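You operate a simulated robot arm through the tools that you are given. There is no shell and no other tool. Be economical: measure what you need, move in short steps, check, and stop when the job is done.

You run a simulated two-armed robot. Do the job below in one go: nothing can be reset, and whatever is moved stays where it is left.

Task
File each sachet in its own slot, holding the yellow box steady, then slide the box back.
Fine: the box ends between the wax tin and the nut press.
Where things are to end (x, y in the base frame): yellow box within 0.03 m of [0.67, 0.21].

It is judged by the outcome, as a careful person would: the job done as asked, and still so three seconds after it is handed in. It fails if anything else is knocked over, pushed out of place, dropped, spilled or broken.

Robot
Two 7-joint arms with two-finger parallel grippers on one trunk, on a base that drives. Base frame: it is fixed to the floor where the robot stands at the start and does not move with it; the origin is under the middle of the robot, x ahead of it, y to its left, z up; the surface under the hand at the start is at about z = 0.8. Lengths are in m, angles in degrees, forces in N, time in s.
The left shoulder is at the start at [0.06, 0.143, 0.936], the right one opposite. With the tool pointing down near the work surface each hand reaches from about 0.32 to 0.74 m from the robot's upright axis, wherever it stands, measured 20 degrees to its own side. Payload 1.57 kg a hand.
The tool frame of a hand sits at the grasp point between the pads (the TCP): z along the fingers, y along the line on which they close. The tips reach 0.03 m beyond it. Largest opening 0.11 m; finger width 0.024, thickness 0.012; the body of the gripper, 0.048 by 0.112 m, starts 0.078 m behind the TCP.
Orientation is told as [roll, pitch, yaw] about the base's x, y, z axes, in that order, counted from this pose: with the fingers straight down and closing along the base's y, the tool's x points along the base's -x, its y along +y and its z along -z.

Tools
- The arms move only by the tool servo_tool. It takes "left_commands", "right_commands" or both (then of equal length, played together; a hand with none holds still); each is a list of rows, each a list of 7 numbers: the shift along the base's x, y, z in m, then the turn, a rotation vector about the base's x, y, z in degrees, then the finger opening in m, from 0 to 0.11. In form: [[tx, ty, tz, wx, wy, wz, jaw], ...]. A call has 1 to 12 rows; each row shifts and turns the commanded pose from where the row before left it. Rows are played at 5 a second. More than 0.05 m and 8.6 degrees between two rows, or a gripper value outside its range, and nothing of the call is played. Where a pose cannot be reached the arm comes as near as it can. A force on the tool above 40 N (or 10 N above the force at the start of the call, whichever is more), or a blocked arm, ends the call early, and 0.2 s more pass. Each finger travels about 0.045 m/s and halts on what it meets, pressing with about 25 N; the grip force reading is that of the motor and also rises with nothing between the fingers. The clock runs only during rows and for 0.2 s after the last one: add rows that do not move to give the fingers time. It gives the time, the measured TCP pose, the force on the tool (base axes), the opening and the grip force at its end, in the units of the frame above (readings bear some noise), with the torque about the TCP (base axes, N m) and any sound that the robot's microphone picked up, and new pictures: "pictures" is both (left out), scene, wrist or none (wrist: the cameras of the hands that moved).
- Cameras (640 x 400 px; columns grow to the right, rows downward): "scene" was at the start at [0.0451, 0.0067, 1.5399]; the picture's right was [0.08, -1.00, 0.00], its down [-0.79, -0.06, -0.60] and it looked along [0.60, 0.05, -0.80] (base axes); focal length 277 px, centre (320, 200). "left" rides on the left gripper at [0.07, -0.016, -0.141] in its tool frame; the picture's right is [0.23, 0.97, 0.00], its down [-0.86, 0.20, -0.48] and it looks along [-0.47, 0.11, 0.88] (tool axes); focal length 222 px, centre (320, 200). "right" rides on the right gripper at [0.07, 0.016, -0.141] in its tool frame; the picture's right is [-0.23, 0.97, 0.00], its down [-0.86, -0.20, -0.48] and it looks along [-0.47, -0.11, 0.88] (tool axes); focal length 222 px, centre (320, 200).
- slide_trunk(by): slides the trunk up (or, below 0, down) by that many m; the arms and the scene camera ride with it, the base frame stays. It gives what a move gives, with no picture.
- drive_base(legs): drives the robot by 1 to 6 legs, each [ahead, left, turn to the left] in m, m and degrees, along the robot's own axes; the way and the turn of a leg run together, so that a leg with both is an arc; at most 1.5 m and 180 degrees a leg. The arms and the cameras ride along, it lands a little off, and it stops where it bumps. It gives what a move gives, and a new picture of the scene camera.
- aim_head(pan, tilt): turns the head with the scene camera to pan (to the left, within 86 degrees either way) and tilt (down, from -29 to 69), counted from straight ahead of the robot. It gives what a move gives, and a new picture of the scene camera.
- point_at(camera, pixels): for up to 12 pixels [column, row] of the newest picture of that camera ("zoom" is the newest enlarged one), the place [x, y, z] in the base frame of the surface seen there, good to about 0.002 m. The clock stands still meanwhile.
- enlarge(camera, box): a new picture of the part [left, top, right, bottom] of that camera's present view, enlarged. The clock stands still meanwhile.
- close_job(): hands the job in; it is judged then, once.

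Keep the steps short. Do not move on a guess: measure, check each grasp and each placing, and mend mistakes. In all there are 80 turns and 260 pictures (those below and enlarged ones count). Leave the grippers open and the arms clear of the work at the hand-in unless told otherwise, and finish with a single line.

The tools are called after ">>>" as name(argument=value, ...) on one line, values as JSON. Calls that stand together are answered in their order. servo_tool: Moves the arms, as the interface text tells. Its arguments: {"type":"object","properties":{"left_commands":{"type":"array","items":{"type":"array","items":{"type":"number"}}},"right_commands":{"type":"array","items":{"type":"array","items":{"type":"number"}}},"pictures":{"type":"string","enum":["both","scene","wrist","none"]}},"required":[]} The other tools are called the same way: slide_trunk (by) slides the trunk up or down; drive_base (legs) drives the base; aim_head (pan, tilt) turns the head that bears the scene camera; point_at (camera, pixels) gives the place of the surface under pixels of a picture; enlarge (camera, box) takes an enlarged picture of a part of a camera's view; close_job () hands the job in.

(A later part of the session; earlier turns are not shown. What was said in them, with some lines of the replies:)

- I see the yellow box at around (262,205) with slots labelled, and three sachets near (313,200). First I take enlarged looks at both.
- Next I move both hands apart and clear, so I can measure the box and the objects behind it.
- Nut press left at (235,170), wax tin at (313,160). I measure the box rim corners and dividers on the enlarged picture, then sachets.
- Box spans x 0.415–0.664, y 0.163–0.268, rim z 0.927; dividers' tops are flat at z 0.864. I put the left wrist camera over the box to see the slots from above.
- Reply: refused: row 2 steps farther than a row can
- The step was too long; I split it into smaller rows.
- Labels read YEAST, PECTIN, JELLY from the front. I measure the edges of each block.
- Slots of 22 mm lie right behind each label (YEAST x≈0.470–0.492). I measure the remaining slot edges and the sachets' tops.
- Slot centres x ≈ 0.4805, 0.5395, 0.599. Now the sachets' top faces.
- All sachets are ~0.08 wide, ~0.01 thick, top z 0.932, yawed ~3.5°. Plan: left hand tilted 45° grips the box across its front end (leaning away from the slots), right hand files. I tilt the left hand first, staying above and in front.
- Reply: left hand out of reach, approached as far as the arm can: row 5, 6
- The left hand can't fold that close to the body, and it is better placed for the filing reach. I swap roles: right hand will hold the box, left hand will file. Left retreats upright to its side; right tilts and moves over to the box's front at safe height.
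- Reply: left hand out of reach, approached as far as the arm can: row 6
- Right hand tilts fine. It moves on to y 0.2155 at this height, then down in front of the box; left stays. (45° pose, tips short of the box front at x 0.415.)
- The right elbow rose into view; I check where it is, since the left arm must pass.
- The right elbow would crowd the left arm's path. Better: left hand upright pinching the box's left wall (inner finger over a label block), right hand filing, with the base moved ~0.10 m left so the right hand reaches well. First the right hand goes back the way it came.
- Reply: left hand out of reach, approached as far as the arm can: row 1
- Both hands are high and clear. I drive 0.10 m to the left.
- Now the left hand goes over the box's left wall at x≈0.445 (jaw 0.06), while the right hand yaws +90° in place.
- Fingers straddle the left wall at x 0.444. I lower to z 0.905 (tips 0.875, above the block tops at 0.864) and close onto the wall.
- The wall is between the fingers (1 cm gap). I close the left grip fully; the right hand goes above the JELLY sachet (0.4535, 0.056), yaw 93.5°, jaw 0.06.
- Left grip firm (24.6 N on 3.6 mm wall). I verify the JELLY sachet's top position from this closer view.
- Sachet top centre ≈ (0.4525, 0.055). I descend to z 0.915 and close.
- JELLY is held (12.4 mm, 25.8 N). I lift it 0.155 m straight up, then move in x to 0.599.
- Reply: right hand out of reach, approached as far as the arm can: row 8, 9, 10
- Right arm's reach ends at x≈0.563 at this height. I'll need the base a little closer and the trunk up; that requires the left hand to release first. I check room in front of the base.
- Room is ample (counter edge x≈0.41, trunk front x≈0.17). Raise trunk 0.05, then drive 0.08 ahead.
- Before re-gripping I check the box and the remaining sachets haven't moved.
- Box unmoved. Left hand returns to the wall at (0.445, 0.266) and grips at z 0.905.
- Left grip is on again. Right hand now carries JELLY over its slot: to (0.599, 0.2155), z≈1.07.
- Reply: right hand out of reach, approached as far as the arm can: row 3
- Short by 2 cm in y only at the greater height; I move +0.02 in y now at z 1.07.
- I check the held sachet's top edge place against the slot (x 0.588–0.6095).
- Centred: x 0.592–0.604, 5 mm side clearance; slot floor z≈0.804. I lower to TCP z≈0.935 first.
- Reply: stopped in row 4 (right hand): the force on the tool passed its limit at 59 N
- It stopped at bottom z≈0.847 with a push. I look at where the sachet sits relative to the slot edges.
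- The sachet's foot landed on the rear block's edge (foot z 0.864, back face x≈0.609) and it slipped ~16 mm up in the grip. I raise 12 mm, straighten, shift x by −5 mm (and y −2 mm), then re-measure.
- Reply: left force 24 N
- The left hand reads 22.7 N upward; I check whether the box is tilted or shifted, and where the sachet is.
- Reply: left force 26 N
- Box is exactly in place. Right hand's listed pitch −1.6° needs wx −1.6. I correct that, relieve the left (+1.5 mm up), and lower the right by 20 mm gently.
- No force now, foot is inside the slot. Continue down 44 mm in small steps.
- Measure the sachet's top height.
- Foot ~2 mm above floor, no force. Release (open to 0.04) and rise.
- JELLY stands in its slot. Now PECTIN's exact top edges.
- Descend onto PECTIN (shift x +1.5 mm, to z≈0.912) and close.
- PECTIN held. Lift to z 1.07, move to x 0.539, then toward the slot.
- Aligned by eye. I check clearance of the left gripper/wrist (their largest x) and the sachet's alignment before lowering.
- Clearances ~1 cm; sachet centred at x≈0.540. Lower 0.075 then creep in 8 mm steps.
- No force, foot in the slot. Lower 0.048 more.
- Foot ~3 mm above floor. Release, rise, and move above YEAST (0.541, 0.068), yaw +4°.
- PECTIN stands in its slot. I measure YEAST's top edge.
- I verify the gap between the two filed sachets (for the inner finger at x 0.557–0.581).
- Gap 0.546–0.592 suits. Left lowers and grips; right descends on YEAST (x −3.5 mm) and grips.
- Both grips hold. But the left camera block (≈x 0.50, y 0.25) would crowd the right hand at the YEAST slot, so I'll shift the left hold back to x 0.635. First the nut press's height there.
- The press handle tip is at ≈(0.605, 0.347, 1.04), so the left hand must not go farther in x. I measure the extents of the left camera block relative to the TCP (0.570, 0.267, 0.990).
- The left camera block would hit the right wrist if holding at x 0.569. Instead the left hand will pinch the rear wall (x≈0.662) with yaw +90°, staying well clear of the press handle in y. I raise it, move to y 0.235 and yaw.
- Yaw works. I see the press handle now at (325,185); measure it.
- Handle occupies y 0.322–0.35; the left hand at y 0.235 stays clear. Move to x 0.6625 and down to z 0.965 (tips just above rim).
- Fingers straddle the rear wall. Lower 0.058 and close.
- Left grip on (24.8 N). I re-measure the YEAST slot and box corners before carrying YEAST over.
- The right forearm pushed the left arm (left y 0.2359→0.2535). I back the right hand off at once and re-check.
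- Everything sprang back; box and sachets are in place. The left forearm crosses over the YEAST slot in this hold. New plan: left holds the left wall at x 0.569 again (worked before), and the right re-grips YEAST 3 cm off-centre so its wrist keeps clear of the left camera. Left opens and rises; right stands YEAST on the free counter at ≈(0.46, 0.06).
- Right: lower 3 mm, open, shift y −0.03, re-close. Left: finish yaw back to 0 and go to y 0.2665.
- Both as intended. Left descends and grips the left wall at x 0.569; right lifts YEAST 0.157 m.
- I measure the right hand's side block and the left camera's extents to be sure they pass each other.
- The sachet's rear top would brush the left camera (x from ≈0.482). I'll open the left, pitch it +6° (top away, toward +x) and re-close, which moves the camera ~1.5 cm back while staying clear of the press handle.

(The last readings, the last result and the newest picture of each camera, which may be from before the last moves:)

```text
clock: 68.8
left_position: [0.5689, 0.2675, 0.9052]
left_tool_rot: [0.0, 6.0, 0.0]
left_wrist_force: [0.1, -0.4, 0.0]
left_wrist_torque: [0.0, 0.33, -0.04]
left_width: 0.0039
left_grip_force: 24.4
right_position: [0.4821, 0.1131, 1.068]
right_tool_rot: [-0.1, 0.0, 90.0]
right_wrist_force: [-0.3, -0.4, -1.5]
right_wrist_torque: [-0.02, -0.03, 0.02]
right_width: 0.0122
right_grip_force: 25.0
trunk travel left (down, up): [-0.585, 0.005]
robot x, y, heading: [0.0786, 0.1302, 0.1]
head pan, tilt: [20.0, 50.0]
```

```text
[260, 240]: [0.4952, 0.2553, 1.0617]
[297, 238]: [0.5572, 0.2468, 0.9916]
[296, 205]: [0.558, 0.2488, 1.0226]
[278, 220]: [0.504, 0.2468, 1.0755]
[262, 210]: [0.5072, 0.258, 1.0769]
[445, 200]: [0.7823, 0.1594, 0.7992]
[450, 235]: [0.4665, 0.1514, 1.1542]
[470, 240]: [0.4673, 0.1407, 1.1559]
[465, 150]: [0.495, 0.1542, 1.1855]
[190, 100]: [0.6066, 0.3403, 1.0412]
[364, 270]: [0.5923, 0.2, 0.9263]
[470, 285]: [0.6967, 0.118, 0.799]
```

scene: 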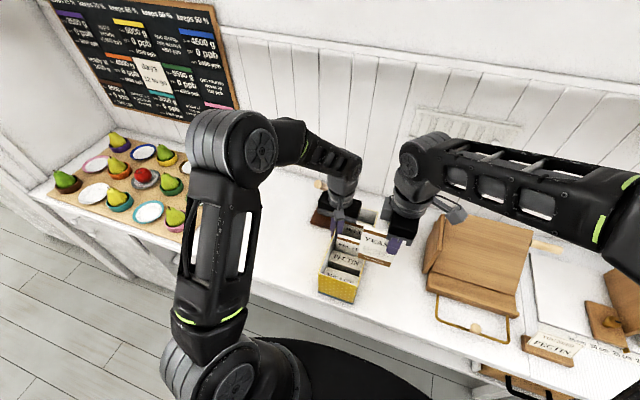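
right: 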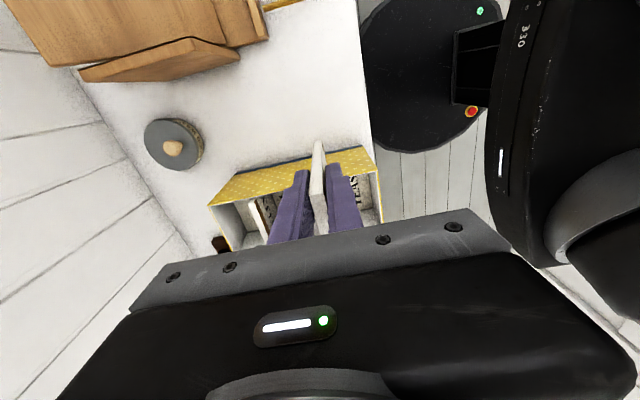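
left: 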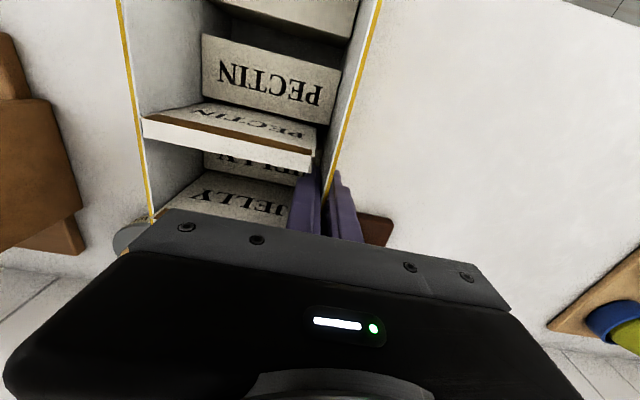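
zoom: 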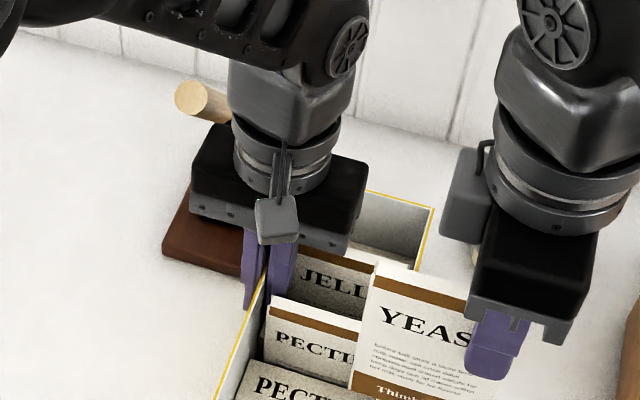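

Camera block now x ≥ 0.495, z ≥ 1.055: it clears the sachet (rear x 0.487). I bring YEAST over its slot (y 0.185).

>>> servo_tool(right_commands=[[-0.002, 0.025, 0, 0, 0, 0, 0.0], [0, 0.025, 0, 0, 0, 0, 0.0], [0, 0.0215, 0, 0, 0, 0, 0.0], [0, 0, 0, 0, 0, 0, 0.0]], pictures="both")

>>> enlarge(camera="right", box=[200, 80, 480, 250])

>>> enlarge(camera="scene", box=[300, 170, 400, 270])

```text
clock: 69.8
left_position: [0.5708, 0.2678, 0.9069]
left_tool_rot: [0.1, 5.9, 0.0]
left_wrist_force: [-0.6, -0.8, -0.1]
left_wrist_torque: [0.09, 0.39, 0.0]
left_width: 0.0039
left_grip_force: 24.7
right_position: [0.4795, 0.183, 1.0697]
right_tool_rot: [-0.2, -0.1, 90.0]
right_wrist_force: [0.4, -0.8, -1.1]
right_wrist_torque: [-0.01, 0.0, 0.0]
right_width: 0.0125
right_grip_force: 25.3
trunk travel left (down, up): [-0.585, 0.005]
robot x, y, heading: [0.0809, 0.1265, -0.2]
head pan, tilt: [20.0, 50.0]
```

scene: 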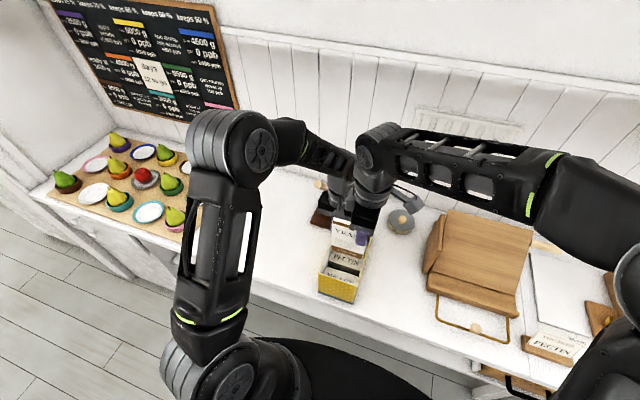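
right: 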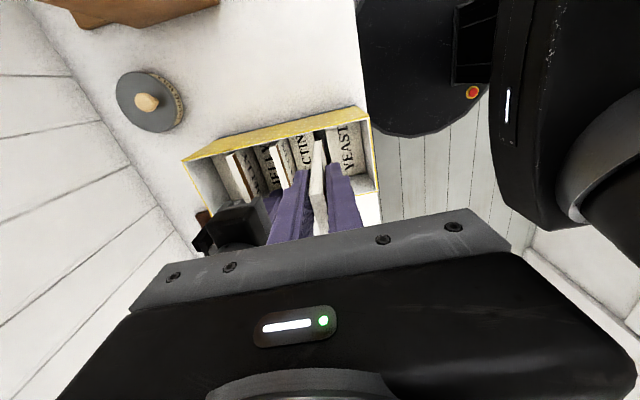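

```text
2.29 times, centred on (340, 165) of right
```

zoom: 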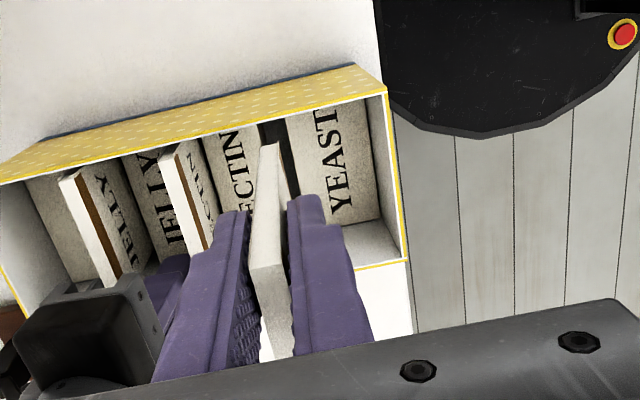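

```text
4.00 times, centred on (350, 220) of scene
```

zoom: 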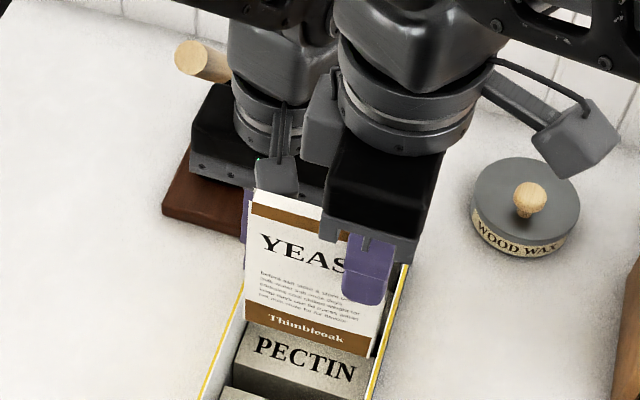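

No contact. I check the sachet's lower edges against the slot (x 0.470–0.492, y 0.167–0.264).

>>> point_at(camera="zoom", pixels=[[246, 310], [370, 345], [370, 355], [310, 330], [255, 192], [320, 205], [282, 165], [290, 190], [300, 352], [300, 345]])

```text
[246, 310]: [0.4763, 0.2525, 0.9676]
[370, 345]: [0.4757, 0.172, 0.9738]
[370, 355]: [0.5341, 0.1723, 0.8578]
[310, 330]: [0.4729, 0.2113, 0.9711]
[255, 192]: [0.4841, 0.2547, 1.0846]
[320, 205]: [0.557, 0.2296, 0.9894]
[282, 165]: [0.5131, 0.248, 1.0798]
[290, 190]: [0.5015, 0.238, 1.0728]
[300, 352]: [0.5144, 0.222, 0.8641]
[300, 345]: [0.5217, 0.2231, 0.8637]
```

Aligned (front face x≈0.475, y 0.171–0.2545). Shift y +2 mm and lower to just above the slot, then creep.

>>> servo_tool(right_commands=[[0, 0.002, -0.03, 0, 0, 0, 0.0], [0, 0, -0.03, 0, 0, 0, 0.0], [0, 0, -0.024, 0, 0, 0, 0.0], [0, 0, 0, 0, 0, 0, 0.0], [0, 0, -0.006, 0, 0, 0, 0.0], [0, 0, -0.006, 0, 0, 0, 0.0], [0, 0, -0.006, 0, 0, 0, 0.0], [0, 0, 0, 0, 0, 0, 0.0]], pictures="both")

>>> enlarge(camera="right", box=[200, 80, 480, 250])

```text
clock: 71.7
left_position: [0.5699, 0.2659, 0.9069]
left_tool_rot: [0.0, 5.9, 0.0]
left_wrist_force: [0.7, -0.3, -0.2]
left_wrist_torque: [0.03, 0.01, 0.01]
left_width: 0.0037
left_grip_force: 24.5
right_position: [0.48, 0.1867, 0.9664]
right_tool_rot: [0.0, -0.1, 90.0]
right_wrist_force: [0.5, 0.1, -1.0]
right_wrist_torque: [-0.04, 0.02, 0.02]
right_width: 0.0123
right_grip_force: 24.4
trunk travel left (down, up): [-0.585, 0.005]
robot x, y, heading: [0.0802, 0.1347, -0.2]
head pan, tilt: [20.0, 50.0]
```

scene: 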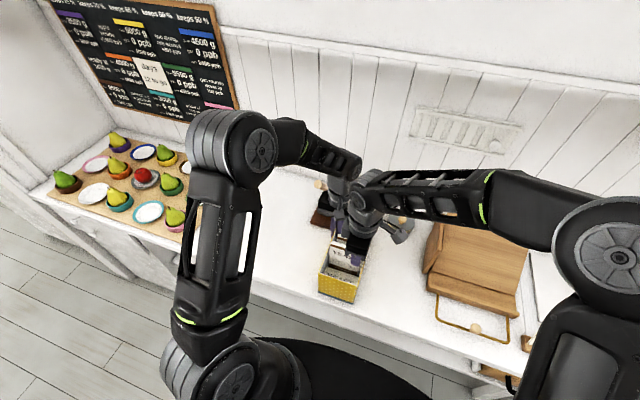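
right: 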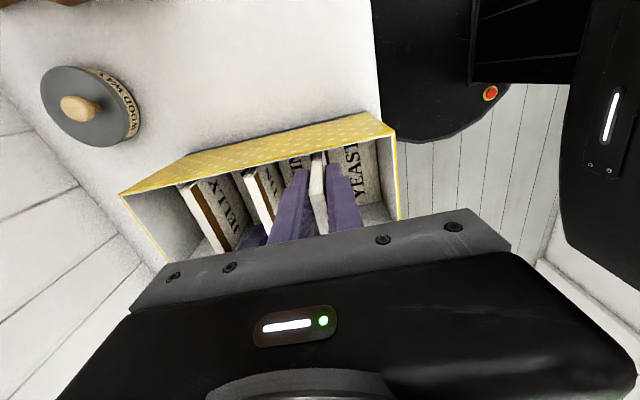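

```text
2.29 times, centred on (340, 165) of right
```

zoom: 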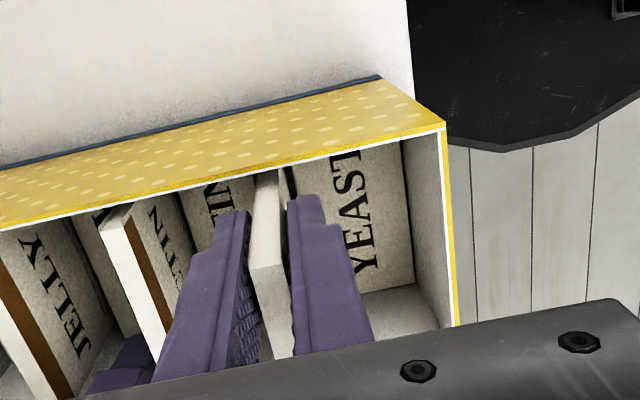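

Foot in slot, no force. Lower 0.048 more.

>>> servo_tool(right_commands=[[0, 0, -0.01, 0, 0, 0, 0.0], [0, 0, -0.01, 0, 0, 0, 0.0], [0, 0, -0.01, 0, 0, 0, 0.0], [0, 0, -0.01, 0, 0, 0, 0.0], [0, 0, -0.006, 0, 0, 0, 0.0], [0, 0, -0.003, 0, 0, 0, 0.0], [0, 0, 0, 0, 0, 0, 0.0]], pictures="none")

```text
clock: 73.2
left_position: [0.5691, 0.2669, 0.9048]
left_tool_rot: [0.0, 5.9, -0.1]
left_wrist_force: [-0.1, -0.3, 0.8]
left_wrist_torque: [0.02, -0.04, -0.01]
left_width: 0.0037
left_grip_force: 25.1
right_position: [0.4792, 0.1842, 0.918]
right_tool_rot: [-0.1, 0.1, 90.0]
right_wrist_force: [0.6, 0.0, -0.1]
right_wrist_torque: [-0.01, -0.01, -0.02]
right_width: 0.0124
right_grip_force: 25.5
trunk travel left (down, up): [-0.585, 0.005]
robot x, y, heading: [0.0797, 0.1269, -0.1]
head pan, tilt: [20.0, 50.0]
```

Foot ~2 mm above floor, no force. Release YEAST, rise, and go above the front wall (x 0.417).

>>> servo_tool(right_commands=[[0, 0, -0.001, 0, 0, 0, 0.0], [0, 0, 0, 0, 0, 0, 0.02], [0, 0, 0, 0, 0, 0, 0.034], [0, 0, 0, 0, 0, 0, 0.034], [0, 0, 0.03, 0, 0, 0, 0.034], [0, 0, 0.04, 0, 0, 0, 0.034], [0, 0, 0.04, 0, 0, 0, 0.034], [-0.031, 0, 0, 0, 0, 0, 0.034], [-0.031, 0.02, 0, 0, 0, 0, 0.034], [0, 0, 0, 0, 0, 0, 0.034]], pictures="both")

>>> enlarge(camera="right", box=[120, 80, 400, 250])

```text
clock: 75.5
left_position: [0.5698, 0.2671, 0.9074]
left_tool_rot: [0.0, 5.8, 0.0]
left_wrist_force: [-0.1, 0.6, 0.1]
left_wrist_torque: [0.12, 0.0, 0.04]
left_width: 0.0037
left_grip_force: 24.8
right_position: [0.4161, 0.2036, 1.0254]
right_tool_rot: [-0.2, -0.1, 90.0]
right_wrist_force: [-0.4, -1.0, -0.1]
right_wrist_torque: [-0.01, 0.0, 0.01]
right_width: 0.0341
right_grip_force: 0.0
trunk travel left (down, up): [-0.585, 0.005]
robot x, y, heading: [0.0796, 0.1282, -0.3]
head pan, tilt: [20.0, 50.0]
```

scene: 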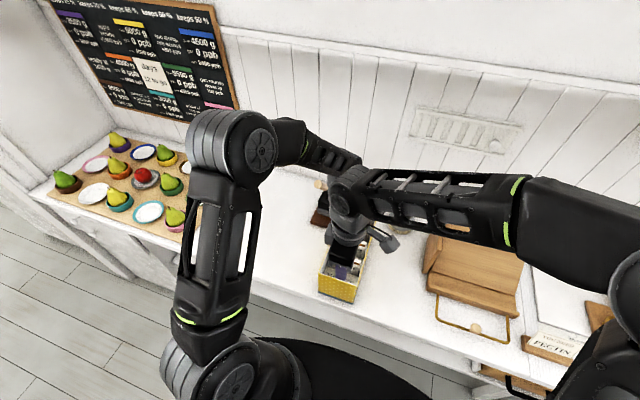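
right: 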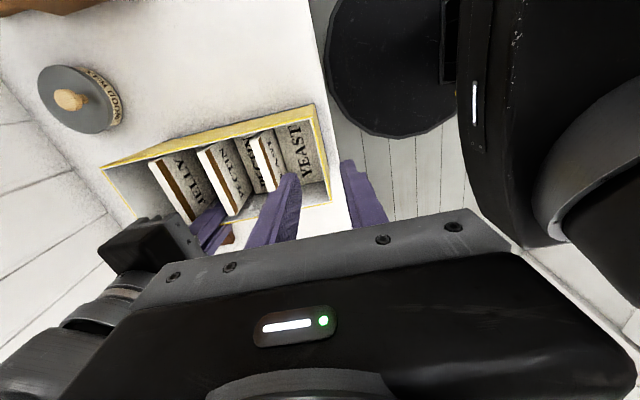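

```text
2.29 times, centred on (260, 165) of right
```

zoom: 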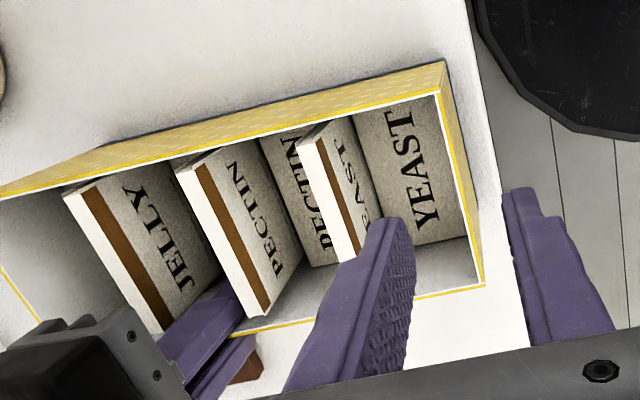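

All three stand in their slots. Right hand descends on the front wall and grips while left still holds.

>>> servo_tool(right_commands=[[0.001, 0.01, -0.04, 0, 0, 0, 0.034], [0, 0, -0.04, 0, 0, 0, 0.034], [0, 0, -0.038, 0, 0, 0, 0.034], [0, 0, 0, 0, 0, 0, 0.02], [0, 0, 0, 0, 0, 0, 0.008], [0, 0, 0, 0, 0, 0, 0.0], [0, 0, 0, 0, 0, 0, 0.0], [0, 0, 0, 0, 0, 0, 0.0]], pictures="wrist")

```text
clock: 77.2
left_position: [0.571, 0.2676, 0.9067]
left_tool_rot: [0.1, 5.8, 0.1]
left_wrist_force: [15.6, 2.9, -1.0]
left_wrist_torque: [0.04, 0.72, 0.25]
left_width: 0.0039
left_grip_force: 24.7
right_position: [0.4182, 0.2141, 0.9101]
right_tool_rot: [0.1, 0.1, 90.2]
right_wrist_force: [-17.4, -3.6, 1.7]
right_wrist_torque: [0.19, -0.58, 0.15]
right_width: 0.0038
right_grip_force: 25.7
trunk travel left (down, up): [-0.585, 0.005]
robot x, y, heading: [0.0788, 0.132, 0.1]
head pan, tilt: [20.0, 50.0]
```

right: 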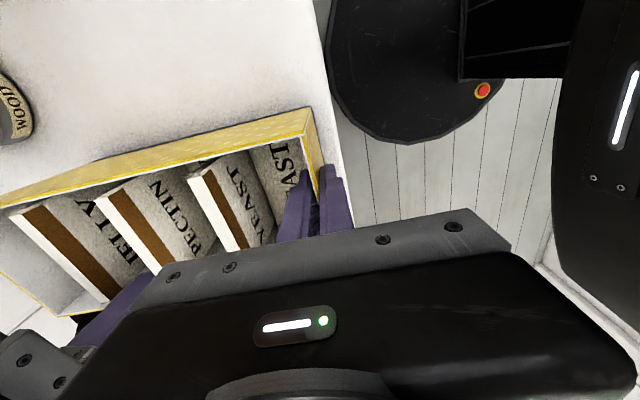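

Right has the front wall. Left opens, rises straight up 0.225, then moves left over and away from the press handle.

>>> servo_tool(left_commands=[[0, 0, 0, 0, 0, 0, 0.01], [0, 0, 0, 0, 0, 0, 0.03], [0, 0, 0, 0, 0, 0, 0.03], [0, 0, 0.04, 0, 0, 0, 0.03], [0, 0, 0.045, 0, 0, 0, 0.03], [0, 0, 0.045, 0, 0, 0, 0.03], [0, 0, 0.045, 0, 0, 0, 0.03], [0, 0, 0.045, 0, -5.9, 0, 0.03], [0, 0.045, 0, 0, 0, 0, 0.03], [0, 0.045, 0, 0, 0, 0, 0.05], [-0.03, 0.035, 0, 0, 0, 0, 0.08], [-0.03, 0.035, 0, 0, 0, 0, 0.11]], pictures="both")

>>> enlarge(camera="scene", box=[290, 140, 430, 310])

```text
clock: 79.8
left_position: [0.5092, 0.4313, 1.1286]
left_tool_rot: [-0.1, 0.0, -0.1]
left_wrist_force: [0.5, 0.2, -0.1]
left_wrist_torque: [-0.01, 0.0, 0.01]
left_width: 0.0964
left_grip_force: 0.0
right_position: [0.4183, 0.2137, 0.9088]
right_tool_rot: [-0.1, 0.0, 90.0]
right_wrist_force: [-0.3, 0.5, -1.6]
right_wrist_torque: [-0.01, 0.5, 0.03]
right_width: 0.0038
right_grip_force: 24.7
trunk travel left (down, up): [-0.585, 0.005]
robot x, y, heading: [0.0793, 0.1326, -0.3]
head pan, tilt: [20.0, 50.0]
```

scene: 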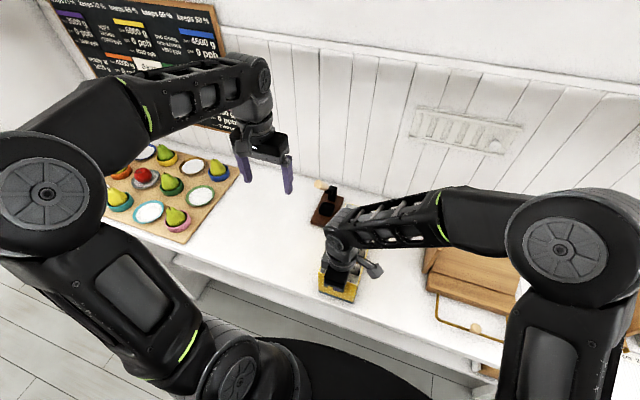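
left: 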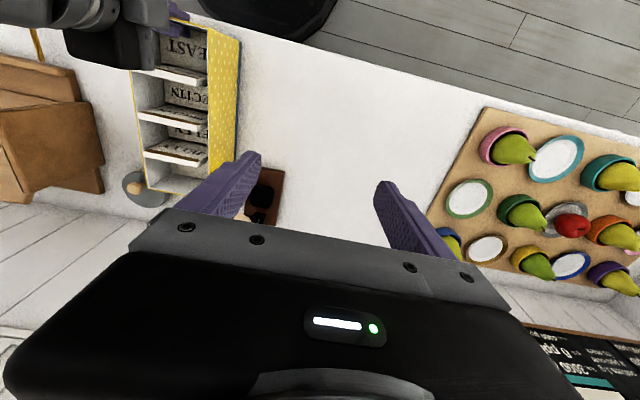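

```text
2.35 times, centred on (360, 225) of scene
```

zoom: 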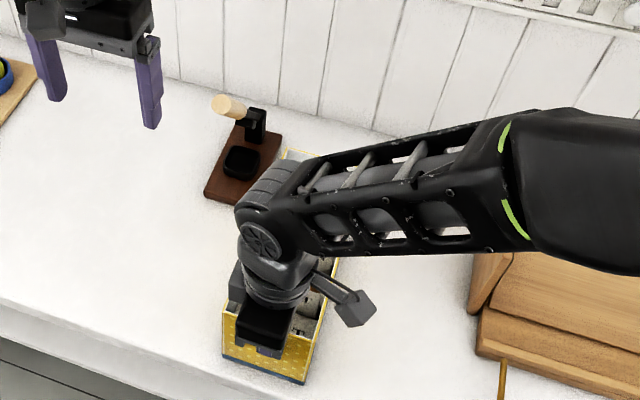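

Left is clear. Quick check of the wall behind, then slide the box +0.13 x, −0.005 y in small rows.

>>> point_at(camera="zoom", pixels=[[330, 125], [345, 128], [285, 152], [315, 155], [225, 345], [305, 375]])

>>> servo_tool(right_commands=[[0.01, -0.0005, 0, 0, 0, 0, 0.0], [0.012, -0.0005, 0, 0, 0, 0, 0.0], [0.012, -0.0005, 0, 0, 0, 0, 0.0], [0.012, -0.0005, 0, 0, 0, 0, 0.0], [0.012, -0.0005, 0, 0, 0, 0, 0.0], [0.006, 0, 0, 0, 0, 0, 0.0], [0, 0, 0, 0, 0, 0, 0.0]], pictures="scene")

>>> enlarge(camera="left", box=[80, 10, 320, 210])

```text
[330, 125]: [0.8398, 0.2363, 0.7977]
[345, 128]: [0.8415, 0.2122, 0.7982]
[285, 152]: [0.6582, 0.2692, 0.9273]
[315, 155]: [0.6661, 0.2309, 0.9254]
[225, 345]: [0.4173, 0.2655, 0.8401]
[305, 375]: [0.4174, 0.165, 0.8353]
```

```text
clock: 81.5
left_position: [0.5087, 0.4302, 1.1292]
left_tool_rot: [0.0, -0.1, 0.0]
left_wrist_force: [0.8, -0.3, 0.0]
left_wrist_torque: [-0.02, 0.0, -0.01]
left_width: 0.1101
left_grip_force: 0.0
right_position: [0.4813, 0.2115, 0.9083]
right_tool_rot: [0.0, 0.0, 90.0]
right_wrist_force: [-4.6, 1.5, 9.6]
right_wrist_torque: [-0.59, 0.36, -0.25]
right_width: 0.0043
right_grip_force: 24.7
trunk travel left (down, up): [-0.585, 0.005]
robot x, y, heading: [0.083, 0.1318, -0.3]
head pan, tilt: [20.0, 50.0]
```

scene: 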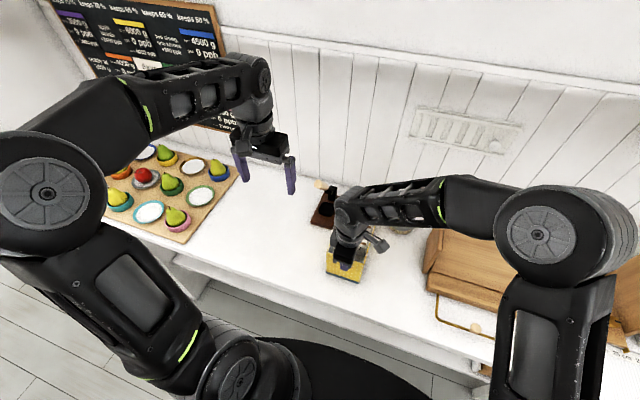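

```text
2.00 times, centred on (200, 110) of left
```

zoom: 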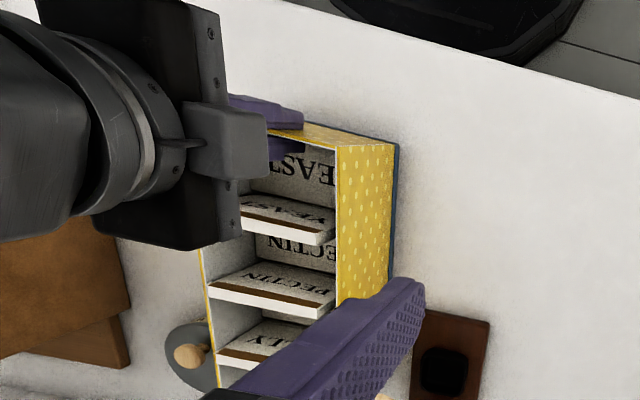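

Wall at x≈0.84 leaves room; box slides well with sachets upright. Slide the remaining 0.067.

>>> servo_tool(right_commands=[[0.01, -0.0005, 0.0005, 0, 0, 0, 0.0], [0.012, -0.0005, 0, 0, 0, 0, 0.0], [0.012, -0.0005, 0, 0, 0, 0, 0.0], [0.012, -0.0005, 0, 0, 0, 0, 0.0], [0.012, 0, 0, 0, 0, 0, 0.0], [0.009, 0, 0, 0, 0, 0, 0.0], [0, 0, 0, 0, 0, 0, 0.0]], pictures="scene")

>>> enlarge(camera="left", box=[80, 10, 320, 210])

>>> enlarge(camera="scene", box=[290, 160, 430, 290])

```text
clock: 83.0
left_position: [0.5116, 0.4311, 1.1284]
left_tool_rot: [0.0, 0.1, 0.1]
left_wrist_force: [-0.3, 0.3, 0.1]
left_wrist_torque: [0.02, 0.02, 0.0]
left_width: 0.1101
left_grip_force: 0.0
right_position: [0.5484, 0.2088, 0.9091]
right_tool_rot: [0.0, 0.0, 90.0]
right_wrist_force: [0.2, 0.3, -1.8]
right_wrist_torque: [0.01, 0.56, 0.04]
right_width: 0.004
right_grip_force: 24.2
trunk travel left (down, up): [-0.585, 0.005]
robot x, y, heading: [0.0781, 0.1316, -0.1]
head pan, tilt: [20.0, 50.0]
```

scene: 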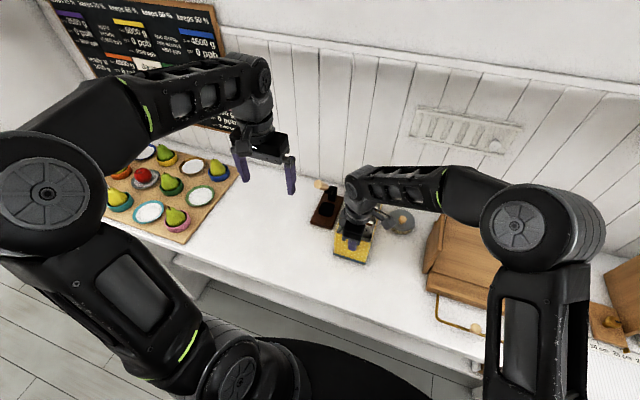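

```text
2.00 times, centred on (200, 110) of left
```

zoom: 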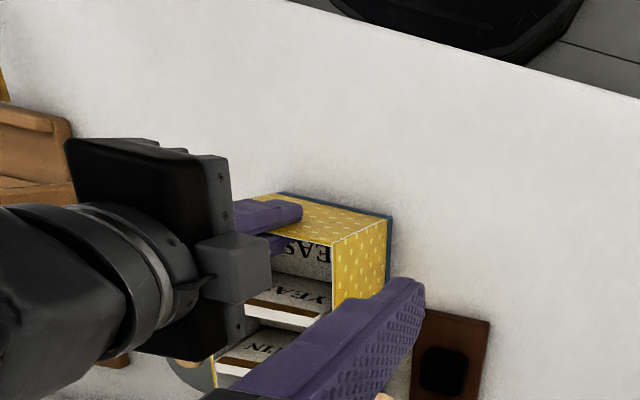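

```text
3.08 times, centred on (360, 225) of scene
5 turns are left
```

zoom: 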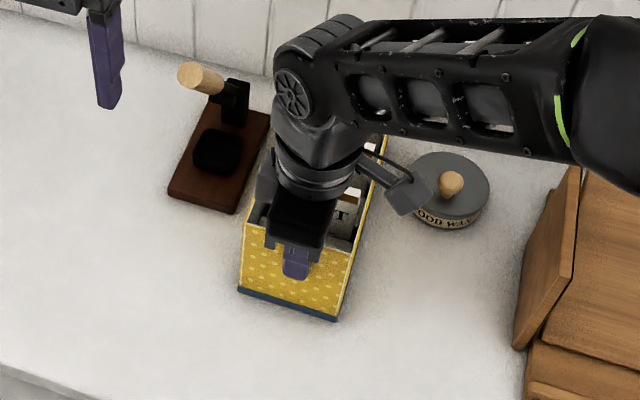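

Box is at its place. Only a few turns left: release, rise straight, and retreat the right hand toward the robot and right.

>>> servo_tool(right_commands=[[0, 0, 0, 0, 0, 0, 0.01], [0, 0, 0, 0, 0, 0, 0.03], [0, 0, 0, 0, 0, 0, 0.03], [0, 0, 0.04, 0, 0, 0, 0.03], [0, 0, 0.045, 0, 0, 0, 0.03], [0, 0, 0.045, 0, 0, 0, 0.03], [0, 0, 0.03, 0, 0, 0, 0.05], [-0.03, -0.035, 0, 0, 0, 0, 0.08], [-0.03, -0.035, 0, 0, 0, 0, 0.11], [-0.03, -0.035, 0, 0, 0, 0, 0.11], [-0.03, -0.035, 0, 0, 0, 0, 0.11], [0, -0.04, 0, 0, 0, 0, 0.11]], pictures="scene")

>>> enlarge(camera="scene", box=[290, 160, 430, 290])

```text
clock: 85.7
left_position: [0.5107, 0.4304, 1.129]
left_tool_rot: [0.0, -0.1, 0.0]
left_wrist_force: [-0.5, -0.1, 0.1]
left_wrist_torque: [0.01, -0.02, 0.02]
left_width: 0.1101
left_grip_force: 0.1
right_position: [0.4298, 0.0276, 1.0707]
right_tool_rot: [0.0, 0.0, 89.9]
right_wrist_force: [0.0, -0.3, 0.4]
right_wrist_torque: [0.05, 0.01, 0.0]
right_width: 0.1101
right_grip_force: 0.0
trunk travel left (down, up): [-0.585, 0.005]
robot x, y, heading: [0.0799, 0.1309, 0.2]
head pan, tilt: [20.0, 50.0]
```

scene: 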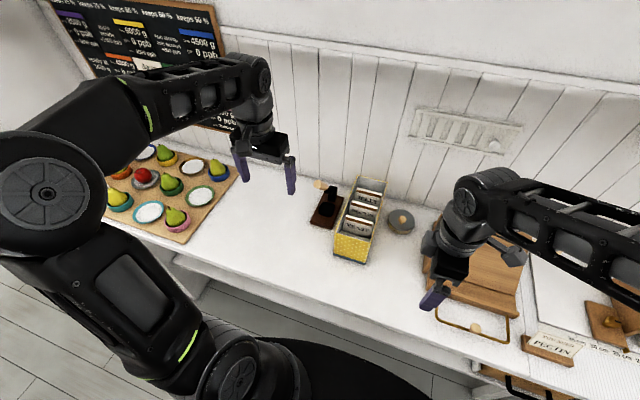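

```text
3.08 times, centred on (360, 225) of scene
4 turns are left
```

zoom: 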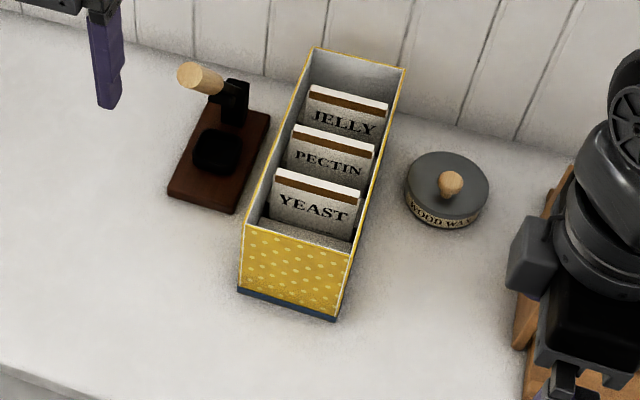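

Sachets stand in order and the box sits between tin and press; I verify the corners.

>>> point_at(camera="zoom", pixels=[[246, 226], [350, 252], [404, 69], [315, 49], [405, 180], [447, 150], [235, 212]])

```text
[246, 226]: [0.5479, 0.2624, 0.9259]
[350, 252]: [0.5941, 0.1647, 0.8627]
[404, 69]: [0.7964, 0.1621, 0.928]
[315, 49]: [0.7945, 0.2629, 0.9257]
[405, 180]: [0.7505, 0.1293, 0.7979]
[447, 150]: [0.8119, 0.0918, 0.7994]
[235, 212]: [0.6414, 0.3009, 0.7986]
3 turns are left
```

The box centre is at ≈(0.671, 0.211), level and untouched by its neighbours. Hands are open and clear, so I hand in.

>>> close_job()

```text
The job is handed in.
```

All three sachets are filed behind their labels, and the yellow box stands at about (0.671, 0.211), between the wax tin and the nut press; during the YEAST filing the arms touched and nudged the box about 2 cm, but it went back.
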